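You operate a simulated robot arm through the tools that you are given. There is no shell and no other tool.

Carry out the task below with a simulated robot arm. There is one attempt and no reset: what you move stays moved.

## Task
Level the tilt plate with the short level and lock it.
Fine: lift the stop block off the plate on to the table, free the lock, lay the level along the plate, turn the jack knob till the bubble is between the lines; leave the level there.
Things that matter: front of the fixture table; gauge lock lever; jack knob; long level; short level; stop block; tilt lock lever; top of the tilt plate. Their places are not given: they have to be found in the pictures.

Only the result counts: the job must be done as asked and must still hold three seconds after the hand-in. Knocking over, shifting, dropping, spilling or breaking anything else fails it.

## Robot
A 6-joint arm with a two-finger parallel gripper, fixed in place. Base frame: the origin is on the floor under the middle of its stand, x ahead of it, y to its left, z up; the work surface is at about z = 90. Lengths are in cm, angles in rad, forces in N, time in s.
With the tool pointing down near the work surface it reaches from about 24 to 66 cm from the base axis. Its first joint turns from -1.152 to 1.152 rad. Payload 2.9 kg.
Tool frame: the origin (TCP) lies between the finger pads and is the grasp point; the fingertips stand 3 cm ahead of it; z points along the fingers, y is the line along which they close. Largest opening 11 cm; finger width 2, thickness 1; the body of the gripper, 4.8 by 11.2 cm, starts 5.5 cm behind the TCP.
Orientation is that of the tool frame in the base frame, as a unit quaternion [x, y, z, w]. With the fingers straight down and closing along the base's y, the tool's x points along the base's -x, its y along +y and its z along -z.

## Interface
- The arm moves only by the tool nudge_tool. Its arguments are lists of equal length, an entry for each row: "travel": the shift along the tool's x, y, z in units of 30 mm (1.0 is 30 mm), a list of three; "delta_rot": the turn, a rotation vector about the tool's x, y, z in units of 5 degrees (1.0 is 5 degrees), a list of three; "grip": the gripper command, from -1 (fully open) to 1 (shut), values between in proportion. In form: {"travel": [[x, y, z], ...], "delta_rot": [[rx, ry, rz], ...], "grip": [grip, ...]}. A call has 1 to 20 rows; each row shifts and turns the commanded pose from where the row before left it, along the tool's axes as they then stand. A call with a number of a shift or a turn outside -1 to 1 is refused whole. Rows are played at 5 a second. More than 5 cm and 0.15 rad between two rows, or a gripper value outside its range, and nothing of the call is played. Where a pose cannot be reached the arm comes as near as it can. A force on the tool above 50 N (or 10 N above the force at the start of the call, whichever is more), or a blocked arm, ends the call early, and 0.2 s more pass. The fingers move at their own pace (about 10.8 cm/s each) and stop on an object; they squeeze with about 31 N. The grip force told is the motor's: it shows also when the fingers shut on nothing. Time passes only in rows, and 0.2 s behind the last, so rows that do not move let the fingers close. It gives the time, the measured TCP pose, the force on the tool (base axes), the opening and the grip force at its end, in the units of the frame above (readings bear some noise), with the torque about the TCP (base axes, N m) and any sound that the robot's microphone picked up, and new pictures: "show" is both (left out), scene, wrist or none.
- Cameras (640 x 400 px; columns grow to the right, rows downward): "scene" is fixed at [7.68, 41.52, 141.12]; the picture's right is [-0.89, -0.45, 0.00], its down [-0.18, 0.36, -0.92] and it looks along [0.41, -0.82, -0.40] (base axes); focal length 327 px, centre (320, 200). "wrist" rides on the gripper at [7.2, 1.7, -10.3] in the tool frame; the picture's right is [-0.23, 0.97, 0.00], its down [-0.76, -0.18, -0.62] and it looks along [-0.61, -0.14, 0.78] (tool axes); focal length 222 px, centre (320, 200).
- measure_at(camera, pixels): for up to 12 pixels [column, row] of the newest picture of that camera ("zoom" is the newest enlarged one), the place [x, y, z] in the base frame of the surface seen there, good to about 0.2 cm, but the place of the scene camera against the robot may be out by one fixed shift of up to 2.5 cm in any direction. The clock stands still meanwhile.
- enlarge(camera, box): a new picture of the part [left, top, right, bottom] of that camera's present view, enlarged. The clock stands still meanwhile.
- finish_job(): hands the job in; it is judged then, once.

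Open the gripper and draw the arm clear of the work before you hand the job in, unless the task says otherwise.

The tools are called after "Request:" by a JSON object that holds its "api" and its "payload". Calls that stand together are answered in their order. nudge_tool: Moves the arm, as the interface text tells. Its arguments: {"type":"object","properties":{"travel":{"type":"array","items":{"type":"array","items":{"type":"number"}}},"delta_rot":{"type":"array","items":{"type":"array","items":{"type":"number"}}},"grip":{"type":"array","items":{"type":"number"}},"show":{"type":"string","enum":["both","scene","wrist","none"]}},"required":["travel","delta_rot","grip"]} The other tools are called the same way: measure_at (camera, pixels) gives the place of the surface under pixels of a picture; enlarge (camera, box) takes an enlarged picture of a part of a camera's view; finish_job () hands the job in.

At the start:

```text
clock: 0.0
tcp_pos: [43.15, -19.41, 118.47]
orientation: [0.0, 1.0, 0.0, 0.001]
contact_force: [0.5, 0.0, -0.2]
ft_torque: [0.02, -0.02, 0.02]
finger_gap: 11.0
grasp_force: 0.0
```

scene: 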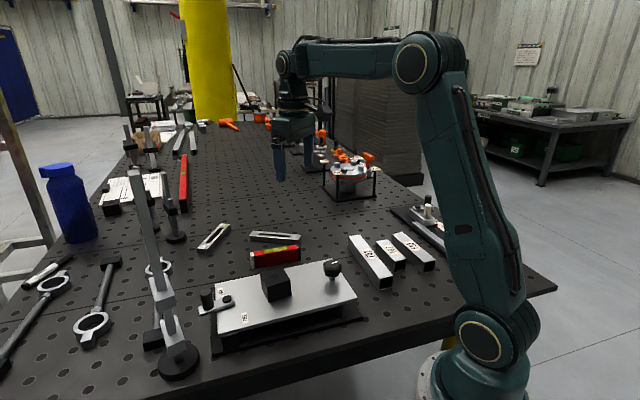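
wrist: 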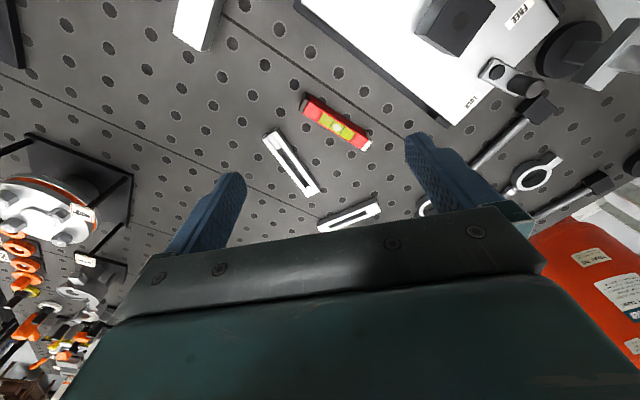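

The scene shows the tilt plate around (285,300) with a black block at (275,285), a knob at (332,267), a lever near (215,300), and a short red level at (275,257). I enlarge both views to see the details.

Request:
{"api": "enlarge", "payload": {"camera": "scene", "box": [180, 210, 380, 370]}}

Request:
{"api": "enlarge", "payload": {"camera": "wrist", "box": [250, 0, 640, 240]}}

```text
2.50 times, centred on (280, 290) of scene
```

zoom: 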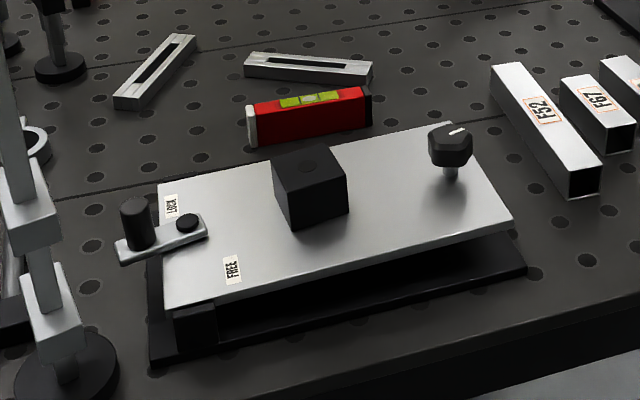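

```text
1.64 times, centred on (445, 120) of wrist
```

zoom: 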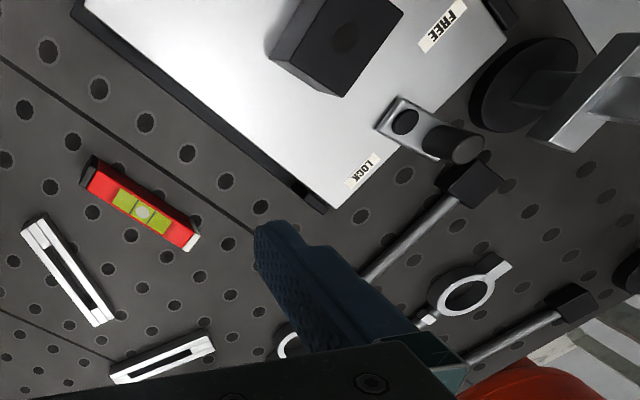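

The newest zoom is the wrist one. I measure the level ends, block top, lever pivot, lever handle and labels there, and the same points in the scene picture, to find the scene camera's shift.

Request:
{"api": "measure_at", "payload": {"camera": "zoom", "pixels": [[93, 170], [190, 240], [143, 211], [335, 25], [405, 122], [468, 150], [360, 170], [443, 27], [330, 205], [505, 40], [425, 140], [385, 95]]}}

Request:
{"api": "measure_at", "payload": {"camera": "scene", "pixels": [[253, 252], [297, 246], [275, 249], [273, 276], [255, 299], [235, 291], [246, 295], [243, 318], [332, 264], [246, 332], [385, 299], [361, 258]]}}

```text
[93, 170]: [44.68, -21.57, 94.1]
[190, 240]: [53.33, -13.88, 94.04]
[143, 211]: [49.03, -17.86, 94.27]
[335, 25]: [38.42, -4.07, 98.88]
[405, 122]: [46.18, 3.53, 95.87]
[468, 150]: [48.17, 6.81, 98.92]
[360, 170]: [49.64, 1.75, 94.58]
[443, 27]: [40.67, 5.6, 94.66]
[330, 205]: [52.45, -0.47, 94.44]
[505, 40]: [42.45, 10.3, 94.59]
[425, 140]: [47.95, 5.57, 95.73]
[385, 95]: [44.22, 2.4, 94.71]
```

```text
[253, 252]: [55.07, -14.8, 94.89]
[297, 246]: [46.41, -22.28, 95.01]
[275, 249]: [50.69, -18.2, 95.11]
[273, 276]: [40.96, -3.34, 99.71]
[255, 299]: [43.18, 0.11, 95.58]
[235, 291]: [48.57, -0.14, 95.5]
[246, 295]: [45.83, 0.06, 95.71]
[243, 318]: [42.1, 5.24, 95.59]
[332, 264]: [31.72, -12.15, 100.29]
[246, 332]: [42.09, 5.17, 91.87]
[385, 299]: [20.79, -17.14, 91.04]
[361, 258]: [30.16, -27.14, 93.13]
```

The plate's long axis and the short level (zoom (93,170)–(190,240)) both run at about 42° in the base frame. The scene camera is off by about (+1.7,-0.4,+0.85). I move above the knob end of the plate at safe height and turn the tool about -43° to look along the plate.

Request:
{"api": "nudge_tool", "payload": {"travel": [[0.867, 0.667, 0], [0.867, 0.667, 0], [0.867, 0.667, 0], [0.867, 0.667, 0], [0.867, 0.667, 0], [0, 0, 0], [0, 0, 0], [0, 0, 0], [0, 0, 0], [0, 0, 0], [0, 0, 0], [0, 0, 0], [0, 0, 0], [0, 0, 0], [0, 0, 0]], "delta_rot": [[0, 0, 0], [0, 0, 0], [0, 0, 0], [0, 0, 0], [0, 0, 0], [0, 0, -0.95], [0, 0, -0.95], [0, 0, -0.95], [0, 0, -0.95], [0, 0, -0.95], [0, 0, -0.95], [0, 0, -0.95], [0, 0, -0.95], [0, 0, -0.95], [0, 0, 0]], "grip": [-1, -1, -1, -1, -1, -1, -1, -1, -1, -1, -1, -1, -1, -1, -1]}}

```text
clock: 3.2
tcp_pos: [30.1, -9.38, 118.51]
orientation: [-0.366, 0.931, -0.001, -0.001]
contact_force: [-0.5, -0.6, 0.0]
ft_torque: [0.02, -0.01, 0.0]
finger_gap: 10.99
grasp_force: 0.0
```

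scene: 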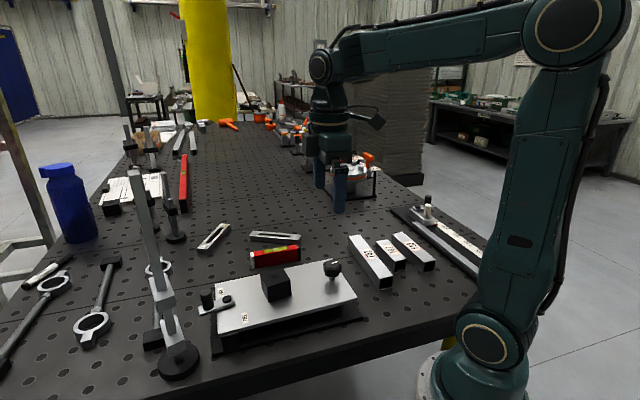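
wrist: 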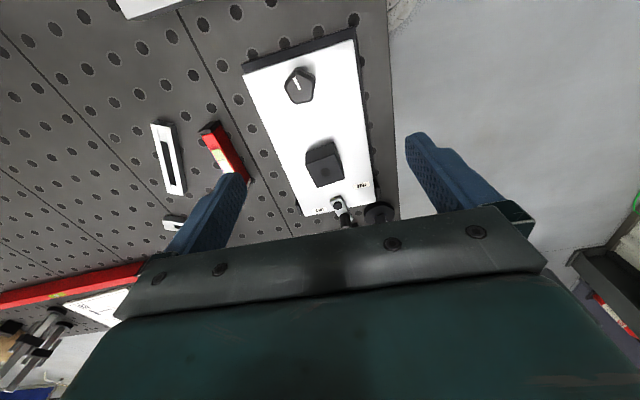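

The plate is now in the upper middle of the wrist picture, with the knob at (300,85), block at (323,163) and lever at (340,208). I enlarge it.

Request:
{"api": "enlarge", "payload": {"camera": "wrist", "box": [190, 20, 430, 240]}}

Request:
{"api": "enlarge", "payload": {"camera": "scene", "box": [190, 250, 370, 360]}}

```text
1.82 times, centred on (310, 130) of wrist
```

zoom: 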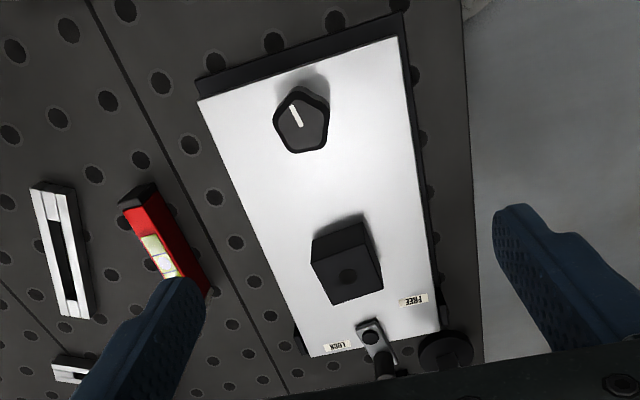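

```text
3.56 times, centred on (280, 305) of scene
```

zoom: 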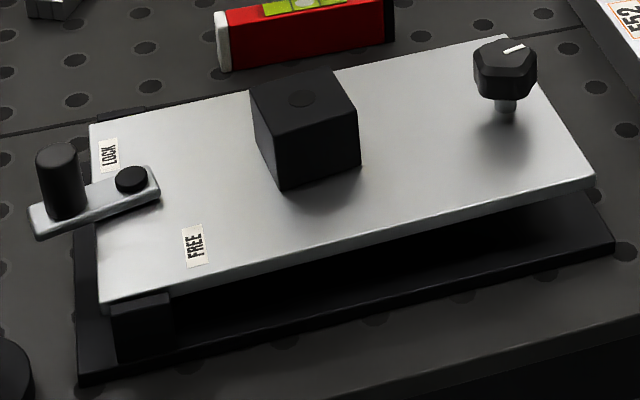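

I measure the plate corners, block corners, knob and lever from the wrist camera.

Request:
{"api": "measure_at", "payload": {"camera": "wrist", "pixels": [[250, 76], [355, 42], [304, 214], [375, 200], [300, 83], [323, 172], [336, 205], [345, 219], [320, 150], [364, 185], [320, 209], [262, 62]]}}

Request:
{"api": "measure_at", "payload": {"camera": "zoom", "pixels": [[93, 128], [500, 38], [593, 178], [102, 300], [60, 155], [132, 175], [250, 90], [332, 70], [358, 110], [270, 125], [505, 55], [302, 98]]}}

```text
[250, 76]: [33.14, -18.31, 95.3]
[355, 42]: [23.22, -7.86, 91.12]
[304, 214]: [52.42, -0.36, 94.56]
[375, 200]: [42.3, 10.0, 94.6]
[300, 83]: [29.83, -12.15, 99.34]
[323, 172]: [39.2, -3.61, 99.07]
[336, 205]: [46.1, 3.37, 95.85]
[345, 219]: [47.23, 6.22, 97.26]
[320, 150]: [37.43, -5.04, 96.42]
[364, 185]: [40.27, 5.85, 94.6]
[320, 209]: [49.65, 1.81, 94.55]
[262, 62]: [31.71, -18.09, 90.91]
```

```text
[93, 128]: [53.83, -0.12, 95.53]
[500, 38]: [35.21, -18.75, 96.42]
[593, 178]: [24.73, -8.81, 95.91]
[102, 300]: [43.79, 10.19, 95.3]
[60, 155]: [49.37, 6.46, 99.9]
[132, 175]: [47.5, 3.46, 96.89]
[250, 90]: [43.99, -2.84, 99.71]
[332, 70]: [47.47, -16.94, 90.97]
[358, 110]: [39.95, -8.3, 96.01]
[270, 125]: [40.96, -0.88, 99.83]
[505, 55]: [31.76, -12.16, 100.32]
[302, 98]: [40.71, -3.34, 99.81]
```

Plate corners come out near (52.4,-0.4), (42.3,10.0), (33.1,-18.3), with the knob end about 0.75 cm higher. Next I check where the tall gauge at scene (140,175)–(178,360) stands, so the arm stays clear of it, along with other free table spots.

Request:
{"api": "measure_at", "payload": {"camera": "scene", "pixels": [[140, 175], [148, 235], [160, 295], [178, 345], [178, 365], [165, 318], [155, 340], [152, 266], [218, 265], [213, 235], [275, 235], [240, 265]]}}

Request:
{"api": "enlarge", "payload": {"camera": "scene", "box": [90, 160, 250, 390]}}

```text
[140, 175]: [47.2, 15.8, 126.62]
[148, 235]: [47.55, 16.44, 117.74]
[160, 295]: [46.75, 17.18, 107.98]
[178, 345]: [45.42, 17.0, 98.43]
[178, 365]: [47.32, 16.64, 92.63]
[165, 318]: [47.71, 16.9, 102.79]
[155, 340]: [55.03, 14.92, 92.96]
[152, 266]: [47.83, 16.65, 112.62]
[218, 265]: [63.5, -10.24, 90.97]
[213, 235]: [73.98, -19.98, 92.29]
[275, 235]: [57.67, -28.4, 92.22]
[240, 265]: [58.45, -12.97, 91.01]
```

```text
1.74 times, centred on (170, 275) of scene
```

zoom: 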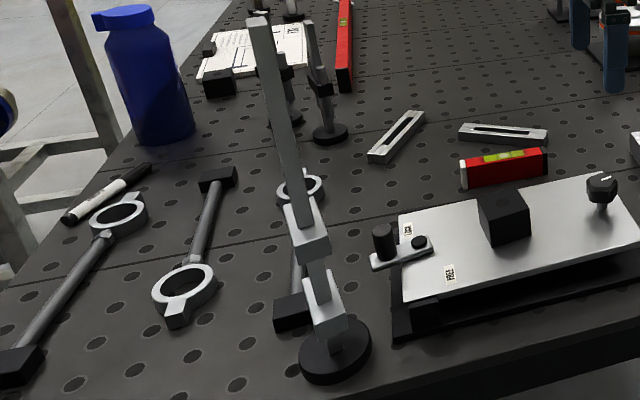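

The gauge column stands at about (45.8,17.1), well clear of the block. A free table spot is near (58,-5), which is scene (217,281). I move above the block, staying high enough, for a close look.

Request:
{"api": "nudge_tool", "payload": {"travel": [[-0.89, -0.16, 0.9], [-0.89, -0.16, 0.9], [-0.89, -0.16, 0.9], [-0.89, -0.16, 0.9], [0, 0, 0]], "delta_rot": [[0, 0, 0], [0, 0, 0], [0, 0, 0], [0, 0, 0], [0, 0, 0]], "grip": [-1, -1, -1, -1, -1]}}

```text
clock: 4.4
tcp_pos: [39.75, -3.48, 107.73]
orientation: [-0.365, 0.931, 0.0, -0.001]
contact_force: [-0.5, 0.4, 0.2]
ft_torque: [-0.02, -0.04, 0.0]
finger_gap: 10.99
grasp_force: 0.0
```

scene: 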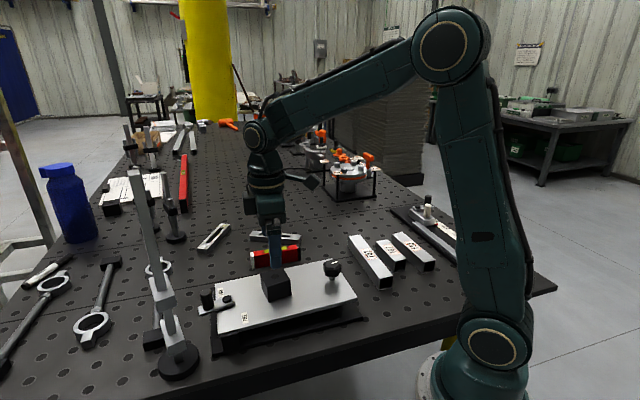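
wrist: 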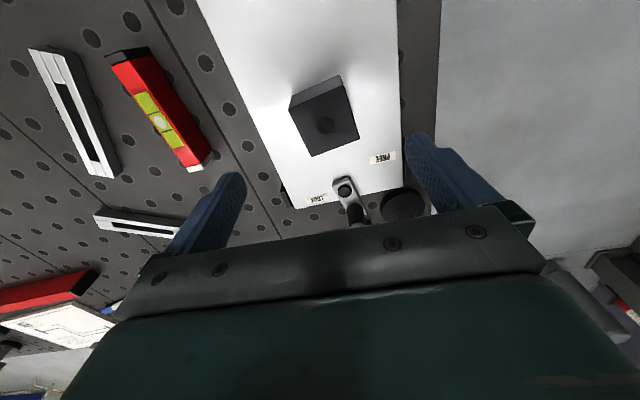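

The block is at wrist (325,115) and the lever at (347,195). I enlarge to get their edges and orientation.

Request:
{"api": "enlarge", "payload": {"camera": "wrist", "box": [240, 50, 440, 240]}}

```text
2.11 times, centred on (340, 145) of wrist
```

zoom: 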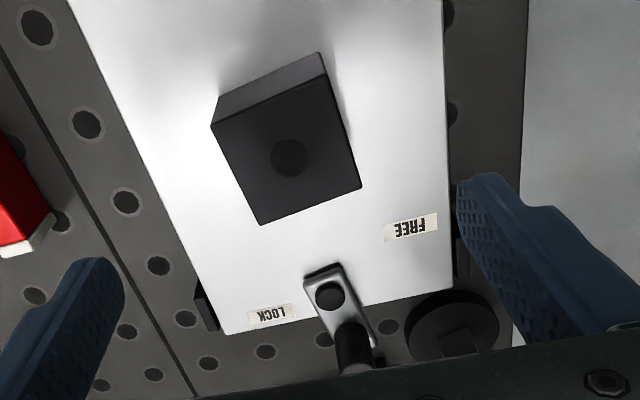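

Request:
{"api": "measure_at", "payload": {"camera": "zoom", "pixels": [[215, 130], [323, 80], [357, 185], [262, 220], [288, 157], [329, 296], [350, 328], [345, 355], [320, 275], [356, 345], [372, 345], [322, 310]]}}

```text
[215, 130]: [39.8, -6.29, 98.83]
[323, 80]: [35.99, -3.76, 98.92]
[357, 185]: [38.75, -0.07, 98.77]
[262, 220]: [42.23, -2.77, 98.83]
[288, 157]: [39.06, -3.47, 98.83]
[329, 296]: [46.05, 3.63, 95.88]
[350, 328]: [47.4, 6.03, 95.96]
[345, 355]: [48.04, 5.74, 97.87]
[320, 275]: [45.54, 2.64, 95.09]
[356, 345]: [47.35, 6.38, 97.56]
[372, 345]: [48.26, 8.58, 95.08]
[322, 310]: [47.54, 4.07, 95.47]
```

The block's top corners put its centre at about (39.1,-3.25), with top z 98.8. It is about 4.5 cm wide and turned about 11.5° from the plate. I turn the tool to match, centre it and descend so the fingertips stop just above the plate.

Request:
{"api": "nudge_tool", "payload": {"travel": [[0, 0, 0], [0, 0, 0], [0, 0, 0], [0.064, 0.22, 0], [0, 0, 0.8], [0, 0, 0.8], [0, 0, 0.8], [0, 0, 0.5], [0, 0, 0.15], [0, 0, 0]], "delta_rot": [[0, 0, -0.77], [0, 0, -0.77], [0, 0, -0.77], [0, 0, 0], [0, 0, 0], [0, 0, 0], [0, 0, 0], [0, 0, 0], [0, 0, 0], [0, 0, 0]], "grip": [-1, -1, -1, -1, -1, -1, -1, -1, -1, -1]}}

```text
clock: 6.6
tcp_pos: [38.63, -3.26, 98.45]
orientation: [-0.456, 0.89, 0.001, 0.0]
contact_force: [0.4, -0.6, -0.2]
ft_torque: [-0.01, 0.0, -0.01]
finger_gap: 11.03
grasp_force: 0.0
```

scene: 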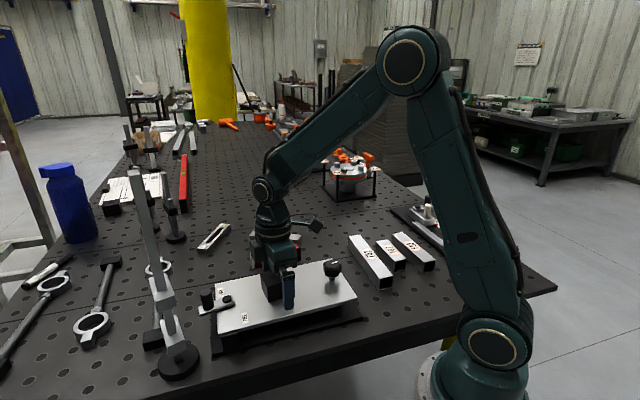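
wrist: 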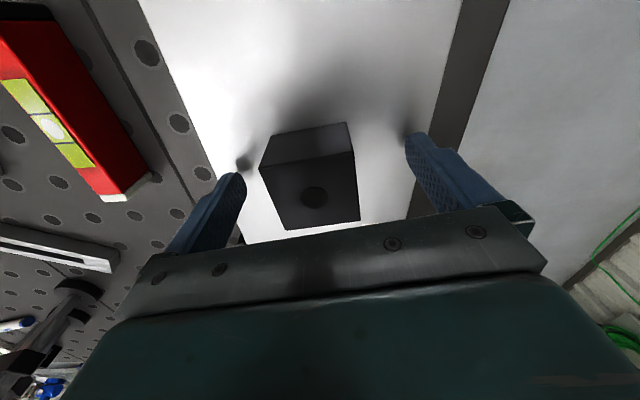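

The block sits between the fingers, with its top at about (312,195). I measure its top corners to centre the fingers.

Request:
{"api": "measure_at", "payload": {"camera": "wrist", "pixels": [[264, 170], [351, 153], [357, 218], [287, 228], [314, 197]]}}

```text
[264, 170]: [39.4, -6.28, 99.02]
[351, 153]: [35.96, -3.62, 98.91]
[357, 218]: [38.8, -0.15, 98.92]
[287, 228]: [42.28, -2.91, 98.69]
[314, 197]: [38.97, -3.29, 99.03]
```

The block is centred at (39.1,-3.24) and the tool sits about 0.4 cm off, so I make a small shift and turn before closing.

Request:
{"api": "nudge_tool", "payload": {"travel": [[-0.09, -0.1, 0], [0, 0, 0]], "delta_rot": [[0, 0, 0.5], [0, 0, 0]], "grip": [-1, -1], "show": "wrist"}}

```text
clock: 7.2
tcp_pos: [39.08, -3.17, 98.39]
orientation: [-0.436, 0.9, 0.0, 0.0]
contact_force: [0.1, -0.6, -0.4]
ft_torque: [0.01, -0.06, 0.0]
finger_gap: 11.0
grasp_force: 0.0
```

wrist: 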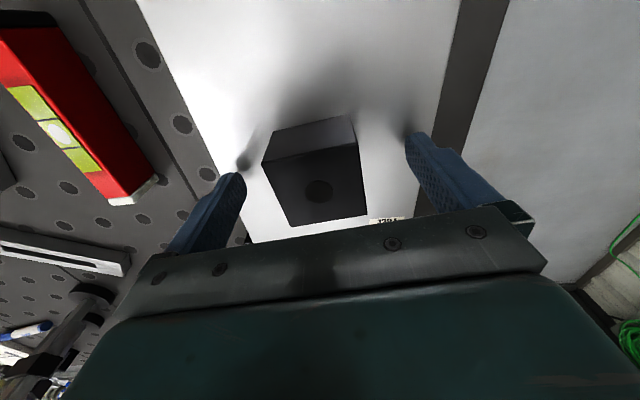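

The tool is centred on the block at (39.08,-3.17). I close the fingers in stages.

Request:
{"api": "nudge_tool", "payload": {"travel": [[0, 0, 0], [0, 0, 0], [0, 0, 0], [0, 0, 0], [0, 0, 0], [0, 0, 0]], "delta_rot": [[0, 0, 0], [0, 0, 0], [0, 0, 0], [0, 0, 0], [0, 0, 0], [0, 0, 0]], "grip": [-0.5, 0, 0.1, 0.3, 0.6, 0.6], "show": "wrist"}}

```text
clock: 8.6
tcp_pos: [39.23, -3.21, 98.46]
orientation: [-0.436, 0.9, 0.0, 0.0]
contact_force: [0.4, -0.3, 1.3]
ft_torque: [0.08, 0.11, 0.03]
finger_gap: 5.0
grasp_force: 30.6
```

wrist: 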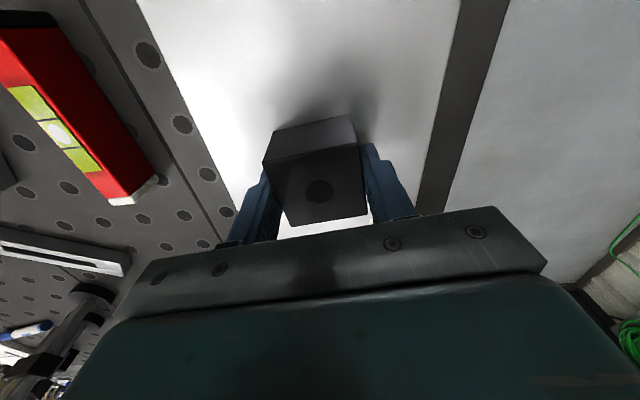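

Gripped: gap 5.0, force 30.6 N. I lift straight up about 9 cm and check the load.

Request:
{"api": "nudge_tool", "payload": {"travel": [[0, 0, -0.15], [0, 0, -0.3], [0, 0, -0.5], [0, 0, -0.7], [0, 0, -0.7], [0, 0, -0.65], [0, 0, 0]], "delta_rot": [[0, 0, 0], [0, 0, 0], [0, 0, 0], [0, 0, 0], [0, 0, 0], [0, 0, 0], [0, 0, 0]], "grip": [0.6, 0.6, 0.6, 0.6, 0.6, 0.6, 0.6]}}

```text
clock: 10.2
tcp_pos: [39.24, -3.26, 107.43]
orientation: [-0.437, 0.9, 0.0, 0.0]
contact_force: [-0.7, 0.3, -3.3]
ft_torque: [-0.02, 0.03, 0.0]
finger_gap: 5.0
grasp_force: 31.0
```

scene: 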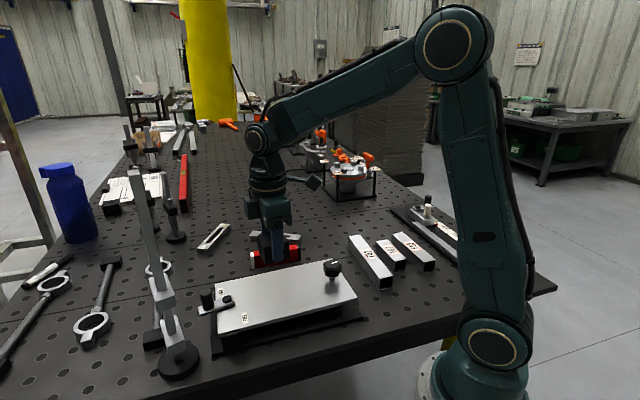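
wrist: 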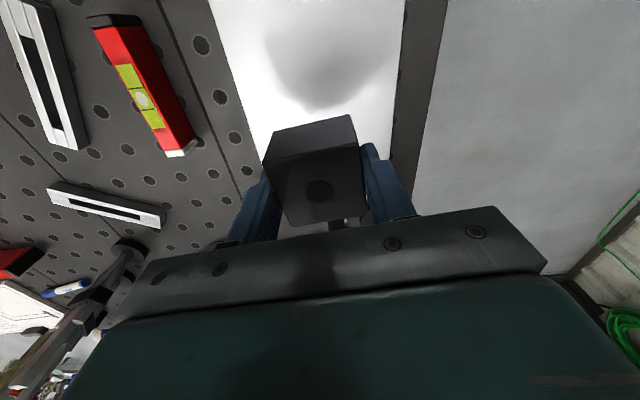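

The block is lifted (about 3.3 N) and the plate is clear. I carry it level over to above the free table spot near (58,-5).

Request:
{"api": "nudge_tool", "payload": {"travel": [[-0.568, -0.879, 0], [-0.568, -0.879, 0], [-0.568, -0.879, 0], [-0.568, -0.879, 0], [-0.568, -0.879, 0], [-0.568, -0.879, 0], [0, 0, 0], [0, 0, 0.7], [0, 0, 0.7], [0, 0, 0.7], [0, 0, 0]], "delta_rot": [[0, 0, 0], [0, 0, 0], [0, 0, 0], [0, 0, 0], [0, 0, 0], [0, 0, 0], [0, 0, 0], [0, 0, 0], [0, 0, 0], [0, 0, 0], [0, 0, 0]], "grip": [0.6, 0.6, 0.6, 0.6, 0.6, 0.6, 0.6, 0.6, 0.6, 0.6, 0.6]}}

```text
clock: 12.6
tcp_pos: [57.8, -5.01, 101.14]
orientation: [-0.437, 0.9, -0.001, 0.0]
contact_force: [-1.0, -0.6, -3.8]
ft_torque: [-0.01, 0.0, 0.03]
finger_gap: 4.96
grasp_force: 31.0
```

scene: 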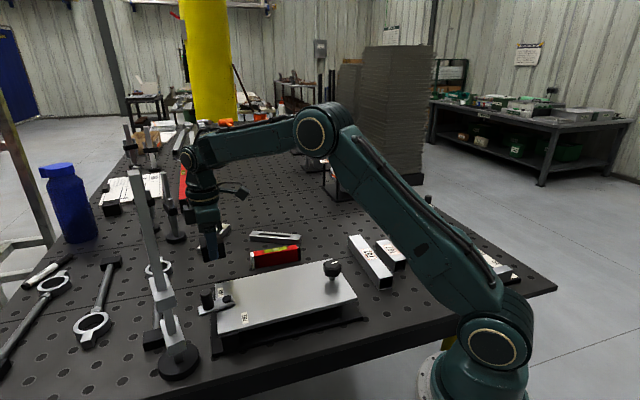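
wrist: 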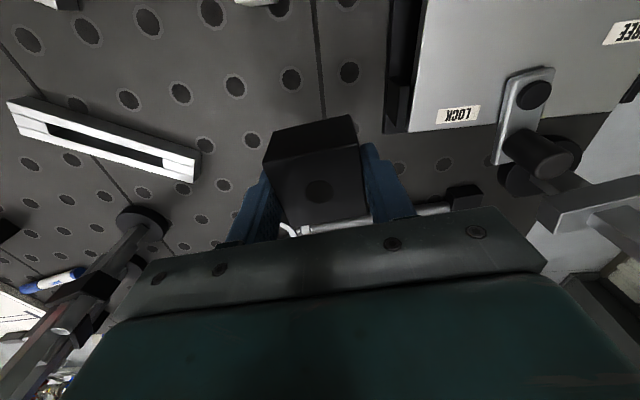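

The wrist view shows a stick with a hook at (290,228)–(450,205) past the block, and a slotted bar at (190,160). I check their distance from the landing spot before going down.

Request:
{"api": "measure_at", "payload": {"camera": "wrist", "pixels": [[290, 230], [320, 228], [420, 212], [460, 195], [195, 165], [240, 135], [300, 100], [385, 130], [350, 72], [262, 170], [405, 125], [245, 185]]}}

Request:
{"api": "enlarge", "payload": {"camera": "wrist", "box": [220, 60, 480, 250]}}

```text
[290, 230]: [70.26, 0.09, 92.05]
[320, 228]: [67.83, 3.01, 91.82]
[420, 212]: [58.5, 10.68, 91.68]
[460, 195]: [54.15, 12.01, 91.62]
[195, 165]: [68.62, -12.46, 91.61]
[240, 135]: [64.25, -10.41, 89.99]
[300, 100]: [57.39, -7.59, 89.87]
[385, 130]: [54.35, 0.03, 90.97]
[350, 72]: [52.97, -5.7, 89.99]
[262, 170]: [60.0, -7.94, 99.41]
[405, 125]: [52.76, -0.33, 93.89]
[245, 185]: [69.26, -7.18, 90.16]
```

```text
2.11 times, centred on (350, 155) of wrist
```

zoom: 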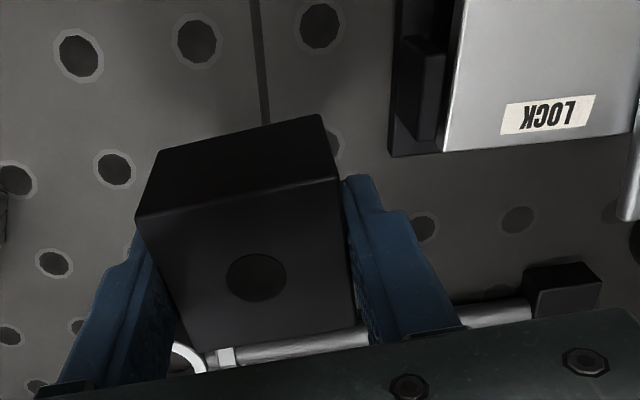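

The table is at z 90.0 and everything is at least 10 cm away except the fixture base corner (54.3,0.0). I shift 1.5 cm further from it and lower the block to just above the table.

Request:
{"api": "nudge_tool", "payload": {"travel": [[0, -0.5, 0], [0, 0, 0.6], [0, 0, 0.6], [0, 0, 0.6], [0, 0, 0.4], [0, 0, 0.15], [0, 0, 0]], "delta_rot": [[0, 0, 0], [0, 0, 0], [0, 0, 0], [0, 0, 0], [0, 0, 0], [0, 0, 0], [0, 0, 0]], "grip": [0.6, 0.6, 0.6, 0.6, 0.6, 0.6, 0.6], "show": "wrist"}}

```text
clock: 14.2
tcp_pos: [58.9, -5.92, 94.06]
orientation: [-0.438, 0.899, 0.0, 0.001]
contact_force: [0.4, -0.2, -3.5]
ft_torque: [-0.01, -0.01, 0.01]
finger_gap: 4.99
grasp_force: 31.0
```

wrist: 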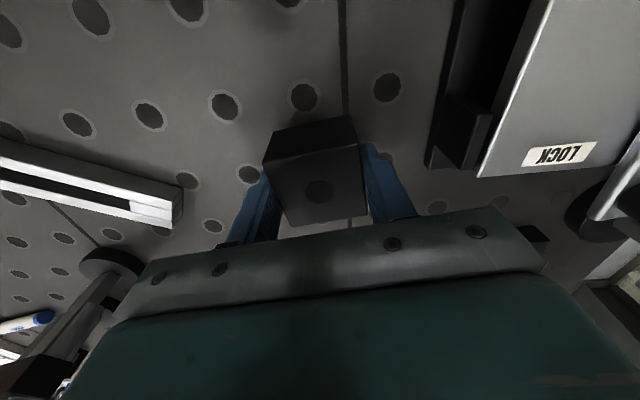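

The load is still fully on the gripper (-3.5 N), so I step down in small steps until the block touches.

Request:
{"api": "nudge_tool", "payload": {"travel": [[0, 0, 0.06], [0, 0, 0.06], [0, 0, 0]], "delta_rot": [[0, 0, 0], [0, 0, 0], [0, 0, 0]], "grip": [0.6, 0.6, 0.6], "show": "none"}}

```text
clock: 15.0
tcp_pos: [58.92, -5.98, 93.82]
orientation: [-0.438, 0.899, 0.001, 0.0]
contact_force: [-0.1, 1.1, -3.0]
ft_torque: [-0.02, -0.02, -0.01]
finger_gap: 4.96
grasp_force: 30.8
```

Still hanging at z 93.82, so I lower a little more.

Request:
{"api": "nudge_tool", "payload": {"travel": [[0, 0, 0.04], [0, 0, 0.04], [0, 0, 0]], "delta_rot": [[0, 0, 0], [0, 0, 0], [0, 0, 0]], "grip": [0.6, 0.6, 0.6], "show": "none"}}

```text
clock: 15.8
tcp_pos: [58.85, -5.98, 93.76]
orientation: [-0.437, 0.899, -0.001, 0.001]
contact_force: [1.3, -0.6, 10.7]
ft_torque: [0.46, 0.06, -0.03]
finger_gap: 4.94
grasp_force: 31.1
```

The block has touched the table (+10.7 N). I relax slightly upward, then open the fingers gently and rise.

Request:
{"api": "nudge_tool", "payload": {"travel": [[0, 0, -0.02], [0, 0, 0], [0, 0, 0], [0, 0, 0], [0, 0, 0]], "delta_rot": [[0, 0, 0], [0, 0, 0], [0, 0, 0], [0, 0, 0], [0, 0, 0]], "grip": [0.1, 0.0, -0.1, -0.25, -0.25], "show": "wrist"}}

```text
clock: 17.0
tcp_pos: [58.82, -5.89, 93.51]
orientation: [-0.437, 0.9, 0.0, 0.001]
contact_force: [-0.3, 0.4, 1.4]
ft_torque: [-0.02, -0.01, 0.03]
finger_gap: 6.84
grasp_force: 0.1
```

wrist: 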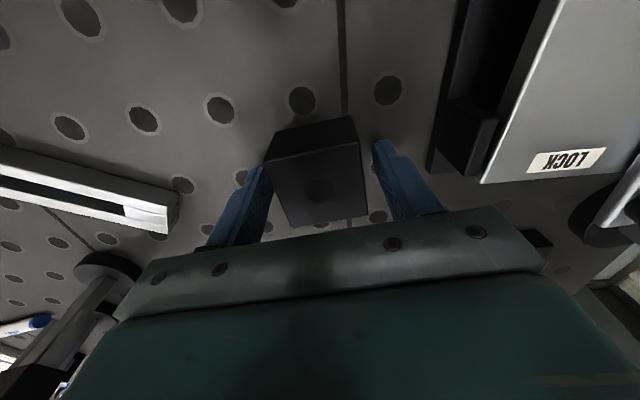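

The block stands free on the table at (58.9,-5.9). I rise straight up, then move to a spot over the lever end of the plate to view the lock lever.

Request:
{"api": "nudge_tool", "payload": {"travel": [[0, 0, -0.3], [0, 0, -0.8], [0, 0, -0.9], [0, 0, -0.9], [0, 0, -0.9], [0, 0, -0.9], [0.2, 0.9, 0], [0.2, 0.9, 0], [0.2, 0.9, 0], [0.2, 0.9, 0], [0, 0, 0]], "delta_rot": [[0, 0, 0], [0, 0, 0], [0, 0, 0], [0, 0, 0], [0, 0, 0], [0, 0, 0], [0, 0, 0.45], [0, 0, 0.45], [0, 0, 0.45], [0, 0, 0.45], [0, 0, 0]], "grip": [-0.25, -0.25, -0.25, -0.25, -0.25, -0.25, -0.25, -0.25, -0.25, -0.25, -0.25]}}

```text
clock: 19.4
tcp_pos: [49.14, -0.65, 107.64]
orientation: [-0.365, 0.931, 0.0, 0.0]
contact_force: [0.3, 1.2, -0.1]
ft_torque: [-0.05, 0.0, -0.02]
finger_gap: 6.86
grasp_force: 0.0
```

scene: 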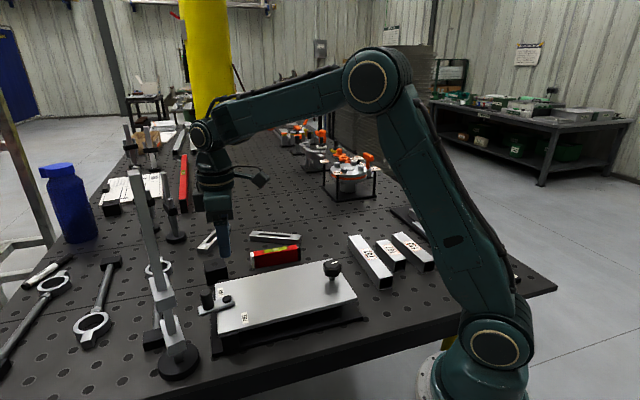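
wrist: 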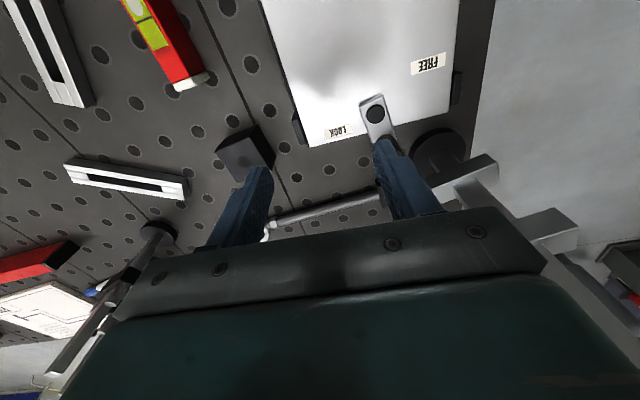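

The lever's pivot is at wrist (375,112), but a finger hides its handle. I shift sideways toward the lever so it shows between the fingers.

Request:
{"api": "nudge_tool", "payload": {"travel": [[0.4, 0.8, 0], [0, 0, 0]], "delta_rot": [[0, 0, 0], [0, 0, 0]], "grip": [-1, -1], "show": "wrist"}}

Request:
{"api": "enlarge", "payload": {"camera": "wrist", "box": [230, 30, 450, 230]}}

Request:
{"api": "enlarge", "payload": {"camera": "scene", "box": [180, 270, 280, 340]}}

```text
clock: 20.0
tcp_pos: [46.85, 0.35, 107.62]
orientation: [-0.365, 0.931, 0.0, -0.001]
contact_force: [-0.5, 0.0, 0.2]
ft_torque: [-0.01, -0.01, -0.02]
finger_gap: 10.99
grasp_force: 0.0
```

wrist: 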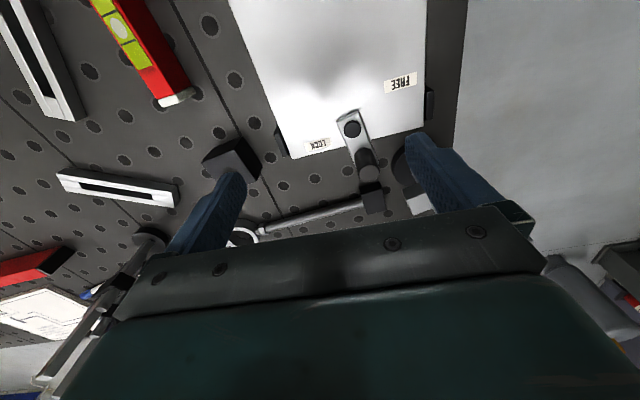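

```text
2.00 times, centred on (340, 130) of wrist
```

zoom: 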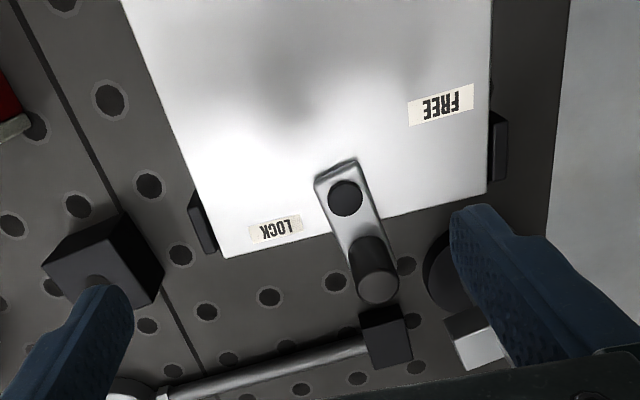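

```text
5.71 times, centred on (230, 305) of scene
```

zoom: 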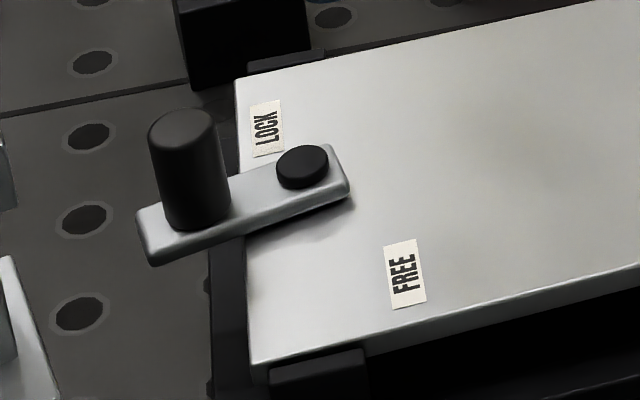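

The lever points outward from its pivot, between the LOCK and FREE labels. I measure pivot, post and arm end in both pictures to get its exact angle.

Request:
{"api": "measure_at", "payload": {"camera": "zoom", "pixels": [[303, 158], [182, 125], [148, 235], [215, 228], [265, 130], [405, 272], [240, 80], [250, 362], [335, 150], [340, 185], [145, 215], [155, 262]]}}

Request:
{"api": "measure_at", "payload": {"camera": "wrist", "pixels": [[352, 129], [368, 173], [317, 144], [399, 83], [292, 158], [424, 127], [343, 117], [362, 111], [358, 145], [344, 122], [363, 120], [372, 180]]}}

```text
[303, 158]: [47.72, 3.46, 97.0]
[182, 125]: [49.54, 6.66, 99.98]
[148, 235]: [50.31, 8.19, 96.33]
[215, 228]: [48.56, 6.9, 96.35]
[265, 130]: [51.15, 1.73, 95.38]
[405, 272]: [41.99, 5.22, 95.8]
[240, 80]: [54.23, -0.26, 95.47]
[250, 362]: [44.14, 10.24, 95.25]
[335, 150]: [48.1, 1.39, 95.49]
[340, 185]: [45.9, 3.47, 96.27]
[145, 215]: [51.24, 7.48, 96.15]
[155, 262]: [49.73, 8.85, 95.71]
```

```text
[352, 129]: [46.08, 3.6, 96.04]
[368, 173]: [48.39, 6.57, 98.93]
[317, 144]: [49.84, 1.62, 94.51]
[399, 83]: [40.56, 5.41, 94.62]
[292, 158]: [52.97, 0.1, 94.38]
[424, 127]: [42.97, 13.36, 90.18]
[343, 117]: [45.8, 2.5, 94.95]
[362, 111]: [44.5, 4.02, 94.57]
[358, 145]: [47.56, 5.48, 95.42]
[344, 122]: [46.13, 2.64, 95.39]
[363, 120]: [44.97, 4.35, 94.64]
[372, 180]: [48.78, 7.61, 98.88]
```

The handle post is near (48.2,6.7), with top z 99, radius 3.8 cm from the pivot (46.1,3.6). That is about 13° toward FREE from the plate axis. I check how far the gauge's slide and clamp reach toward the lever before going down.

Request:
{"api": "measure_at", "payload": {"camera": "scene", "pixels": [[174, 292], [172, 275], [182, 318], [176, 305], [160, 282], [150, 262], [185, 345], [196, 352], [168, 305], [180, 330]]}}

Request:
{"api": "enlarge", "payload": {"camera": "scene", "box": [120, 220, 240, 390]}}

```text
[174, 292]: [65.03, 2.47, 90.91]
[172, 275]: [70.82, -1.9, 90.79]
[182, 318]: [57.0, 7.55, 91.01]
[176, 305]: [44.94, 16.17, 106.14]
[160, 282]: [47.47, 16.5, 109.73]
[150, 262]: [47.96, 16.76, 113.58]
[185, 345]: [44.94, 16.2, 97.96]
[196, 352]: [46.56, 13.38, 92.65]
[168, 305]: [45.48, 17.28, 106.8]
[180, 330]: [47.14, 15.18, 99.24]
```

```text
2.35 times, centred on (180, 305) of scene
```

zoom: 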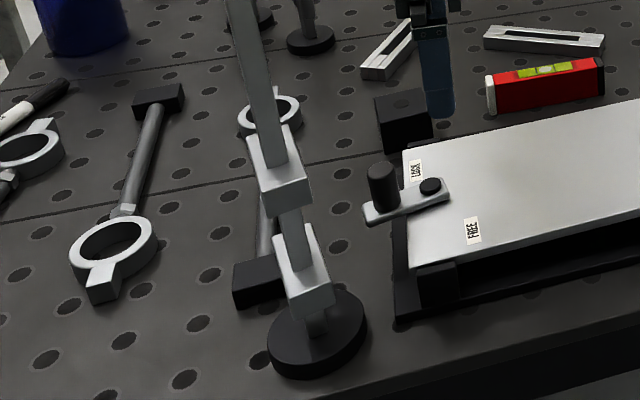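

The gauge stays beyond y ≈ 14, leaving room. I move over the handle post at (48.2,6.7), turn to the lever's tangent and narrow the fingers to a 5 cm gap, staying high.

Request:
{"api": "nudge_tool", "payload": {"travel": [[-0.885, 0.62, 0], [-0.885, 0.62, 0], [0, 0, 0], [0, 0, 0], [0, 0, 0], [0, 0, 0.5], [0, 0, 0.5], [0, 0, 0]], "delta_rot": [[0, 0, 0], [0, 0, 0], [0, 0, -0.86], [0, 0, -0.86], [0, 0, -0.86], [0, 0, 0], [0, 0, 0], [0, 0, 0]], "grip": [-0.5, -0.2, 0.1, 0.1, 0.1, 0.1, 0.1, 0.1]}}

Request:
{"api": "enlarge", "payload": {"camera": "wrist", "box": [220, 60, 440, 240]}}

```text
clock: 21.8
tcp_pos: [48.3, 6.57, 104.48]
orientation: [-0.468, 0.884, -0.001, 0.0]
contact_force: [0.4, 0.1, -1.0]
ft_torque: [-0.02, 0.02, 0.0]
finger_gap: 4.91
grasp_force: 0.0
```

scene: 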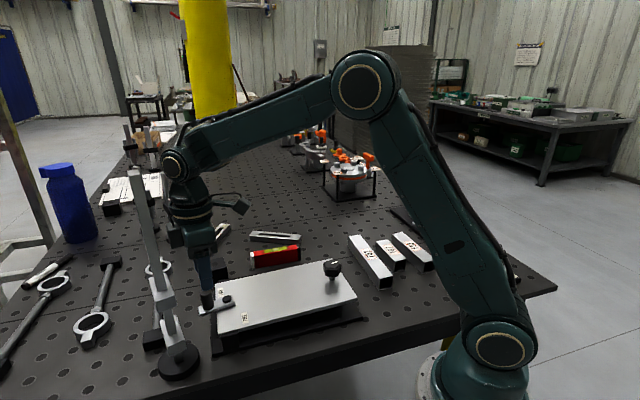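
wrist: 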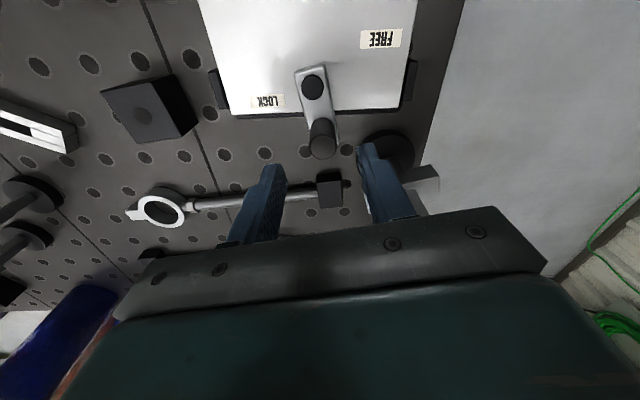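

```text
2.22 times, centred on (330, 150) of wrist
```

zoom: 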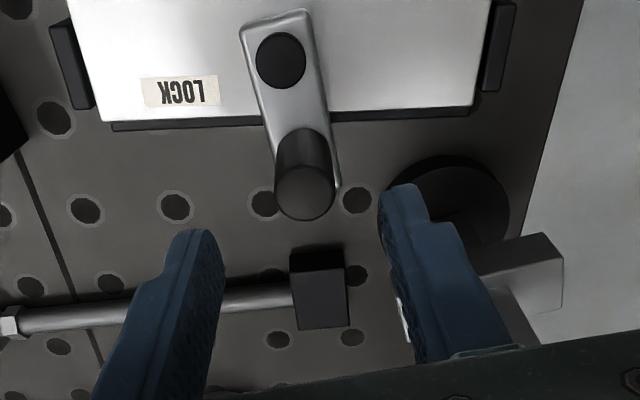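

The post sits between the fingers, with its top at zoom (305,192). I measure its top edges and the pivot again.

Request:
{"api": "measure_at", "payload": {"camera": "zoom", "pixels": [[305, 192], [280, 190], [330, 190], [305, 212], [305, 172], [281, 60], [281, 45], [275, 90], [335, 180], [268, 150]]}}

```text
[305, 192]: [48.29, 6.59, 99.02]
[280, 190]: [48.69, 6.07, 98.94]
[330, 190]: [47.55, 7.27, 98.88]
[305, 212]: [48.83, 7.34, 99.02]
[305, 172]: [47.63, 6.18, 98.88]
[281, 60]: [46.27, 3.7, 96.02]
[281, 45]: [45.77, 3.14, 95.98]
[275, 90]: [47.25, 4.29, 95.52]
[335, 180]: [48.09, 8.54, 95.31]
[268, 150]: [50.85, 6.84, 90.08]
```

The post is about 1.7 cm across, centred at (48.27,6.65). I lower so the fingertips stop just above the lever arm, and close to a loose cage of about 2.4 cm.

Request:
{"api": "nudge_tool", "payload": {"travel": [[0, 0, 0.6], [0, 0, 0.6], [0, 0, 0.5], [0, 0, 0], [0, 0, 0], [0, 0, 0]], "delta_rot": [[0, 0, 0], [0, 0, 0], [0, 0, 0], [0, 0, 0], [0, 0, 0], [0, 0, 0]], "grip": [0.1, 0.1, 0.1, 0.4, 0.56, 0.56]}}

```text
clock: 23.2
tcp_pos: [48.18, 6.76, 99.5]
orientation: [-0.468, 0.884, 0.0, 0.0]
contact_force: [-0.3, -0.6, -0.8]
ft_torque: [0.02, 0.0, 0.02]
finger_gap: 2.4
grasp_force: 0.0
```

scene: 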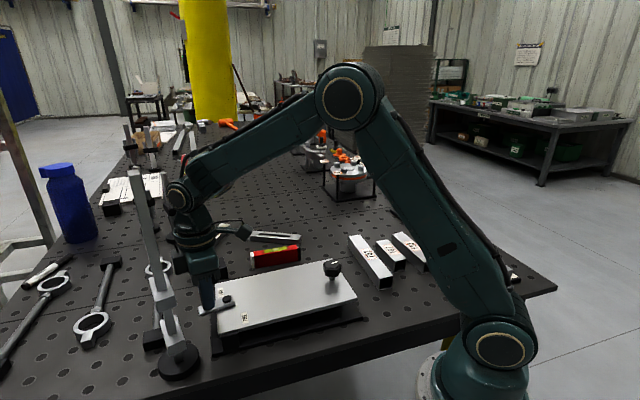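
wrist: 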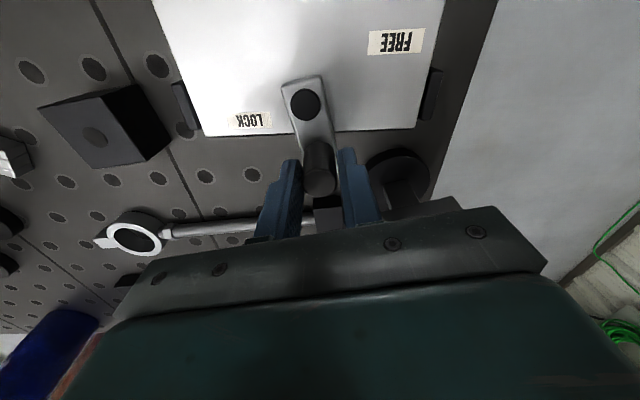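

The post is caged between the fingers at (318,170). I sweep 20° of arc toward FREE and watch the force.

Request:
{"api": "nudge_tool", "payload": {"travel": [[0.005, 0.11, 0], [0.005, 0.11, 0], [0.005, 0.11, 0], [0.005, 0.11, 0], [0, 0, 0]], "delta_rot": [[0, 0, -1], [0, 0, -1], [0, 0, -1], [0, 0, -1], [0, 0, 0]], "grip": [0.56, 0.56, 0.56, 0.56, 0.56]}}

Request:
{"api": "enlarge", "payload": {"camera": "wrist", "box": [200, 20, 440, 240]}}

```text
clock: 24.4
tcp_pos: [46.98, 7.18, 99.46]
orientation: [-0.615, 0.789, 0.0, 0.0]
contact_force: [0.6, -0.7, 0.1]
ft_torque: [0.0, 0.01, -0.02]
finger_gap: 2.45
grasp_force: 0.5
```

scene: 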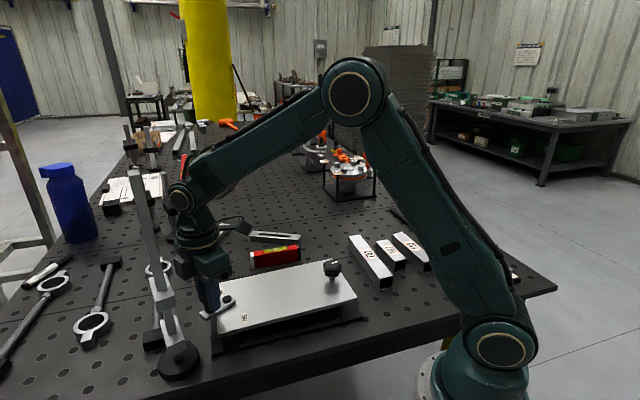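
wrist: 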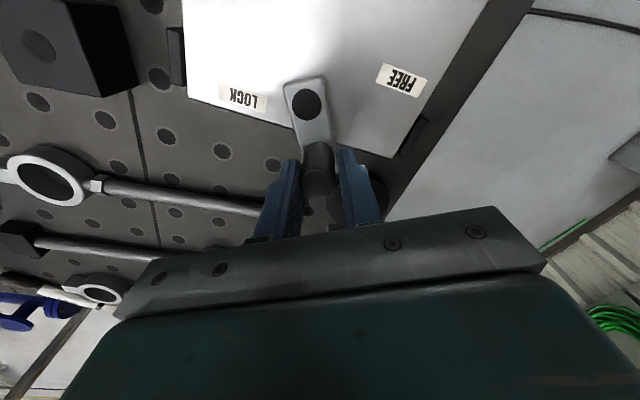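

```text
1.82 times, centred on (320, 130) of wrist
```

zoom: 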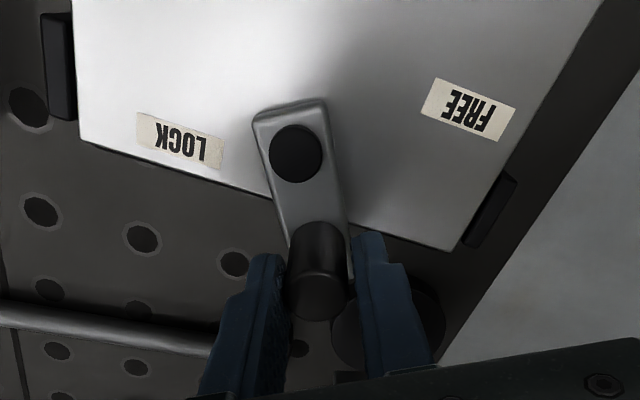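

The lever follows freely (scene lever has swung, force ~0). I continue the arc toward FREE another 40°.

Request:
{"api": "nudge_tool", "payload": {"travel": [[0.005, 0.11, 0], [0.005, 0.11, 0], [0.005, 0.11, 0], [0.005, 0.11, 0], [0.005, 0.11, 0], [0.005, 0.11, 0], [0.005, 0.11, 0], [0.005, 0.11, 0], [0, 0, 0]], "delta_rot": [[0, 0, -1], [0, 0, -1], [0, 0, -1], [0, 0, -1], [0, 0, -1], [0, 0, -1], [0, 0, -1], [0, 0, -1], [0, 0, 0]], "grip": [0.56, 0.56, 0.56, 0.56, 0.56, 0.56, 0.56, 0.56, 0.56]}}

Request:
{"api": "enlarge", "payload": {"camera": "wrist", "box": [200, 20, 440, 240]}}

```text
clock: 26.4
tcp_pos: [44.36, 6.96, 99.6]
orientation: [0.847, -0.531, 0.0, 0.0]
contact_force: [0.4, -0.2, -0.4]
ft_torque: [0.01, -0.01, 0.02]
finger_gap: 2.46
grasp_force: 0.5
```

scene: 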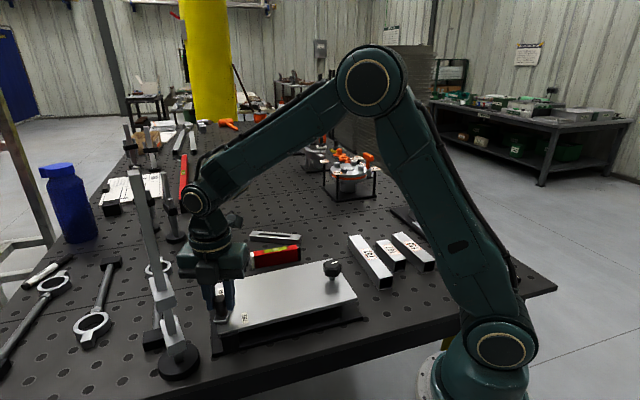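
wrist: 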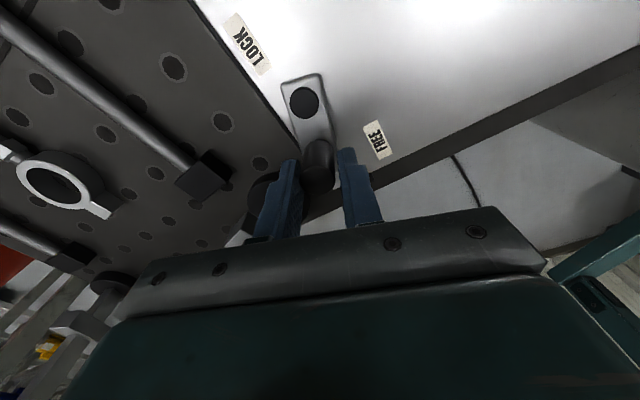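

```text
1.82 times, centred on (320, 130) of wrist
```

zoom: 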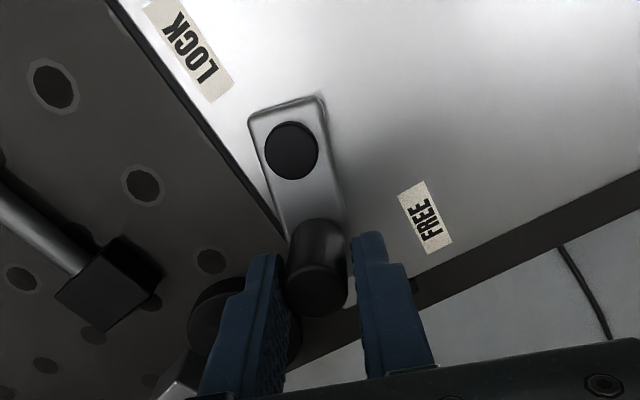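

The lever is now about 74° from the plate axis and the FREE label is still ahead of it. I continue in smaller batches, watching for an end stop.

Request:
{"api": "nudge_tool", "payload": {"travel": [[0.005, 0.11, 0], [0.005, 0.11, 0], [0.005, 0.11, 0], [0.005, 0.11, 0], [0, 0, 0]], "delta_rot": [[0, 0, -1], [0, 0, -1], [0, 0, -1], [0, 0, -1], [0, 0, 0]], "grip": [0.56, 0.56, 0.56, 0.56, 0.56]}}

Request:
{"api": "enlarge", "payload": {"camera": "wrist", "box": [200, 20, 440, 240]}}

```text
clock: 27.6
tcp_pos: [43.45, 6.23, 99.56]
orientation: [0.926, -0.376, 0.0, -0.001]
contact_force: [4.9, 2.6, -1.8]
ft_torque: [-0.03, -0.01, 0.0]
finger_gap: 2.7
grasp_force: 2.7
```

scene: 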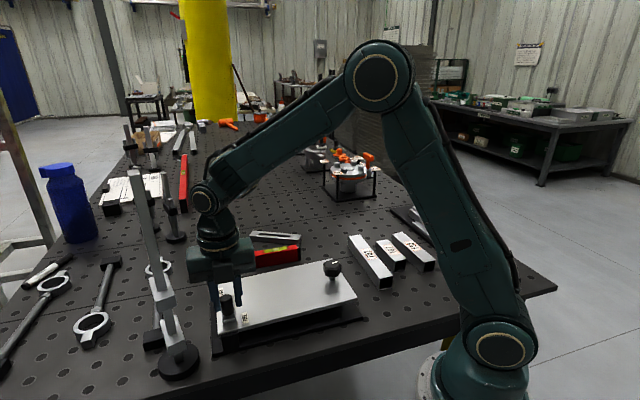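
wrist: 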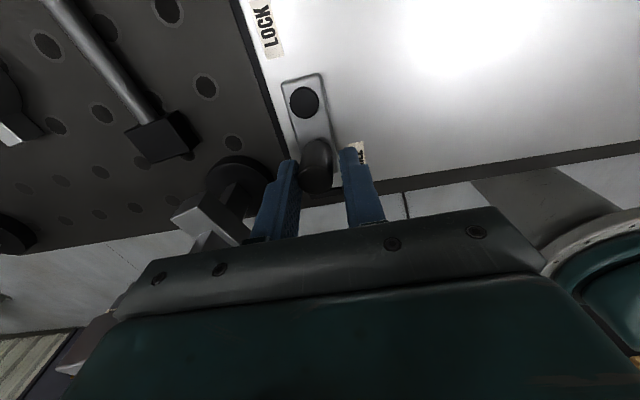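

```text
1.82 times, centred on (320, 130) of wrist
```

zoom: 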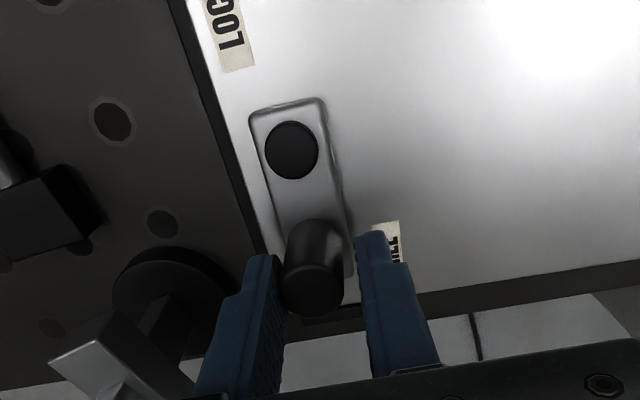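

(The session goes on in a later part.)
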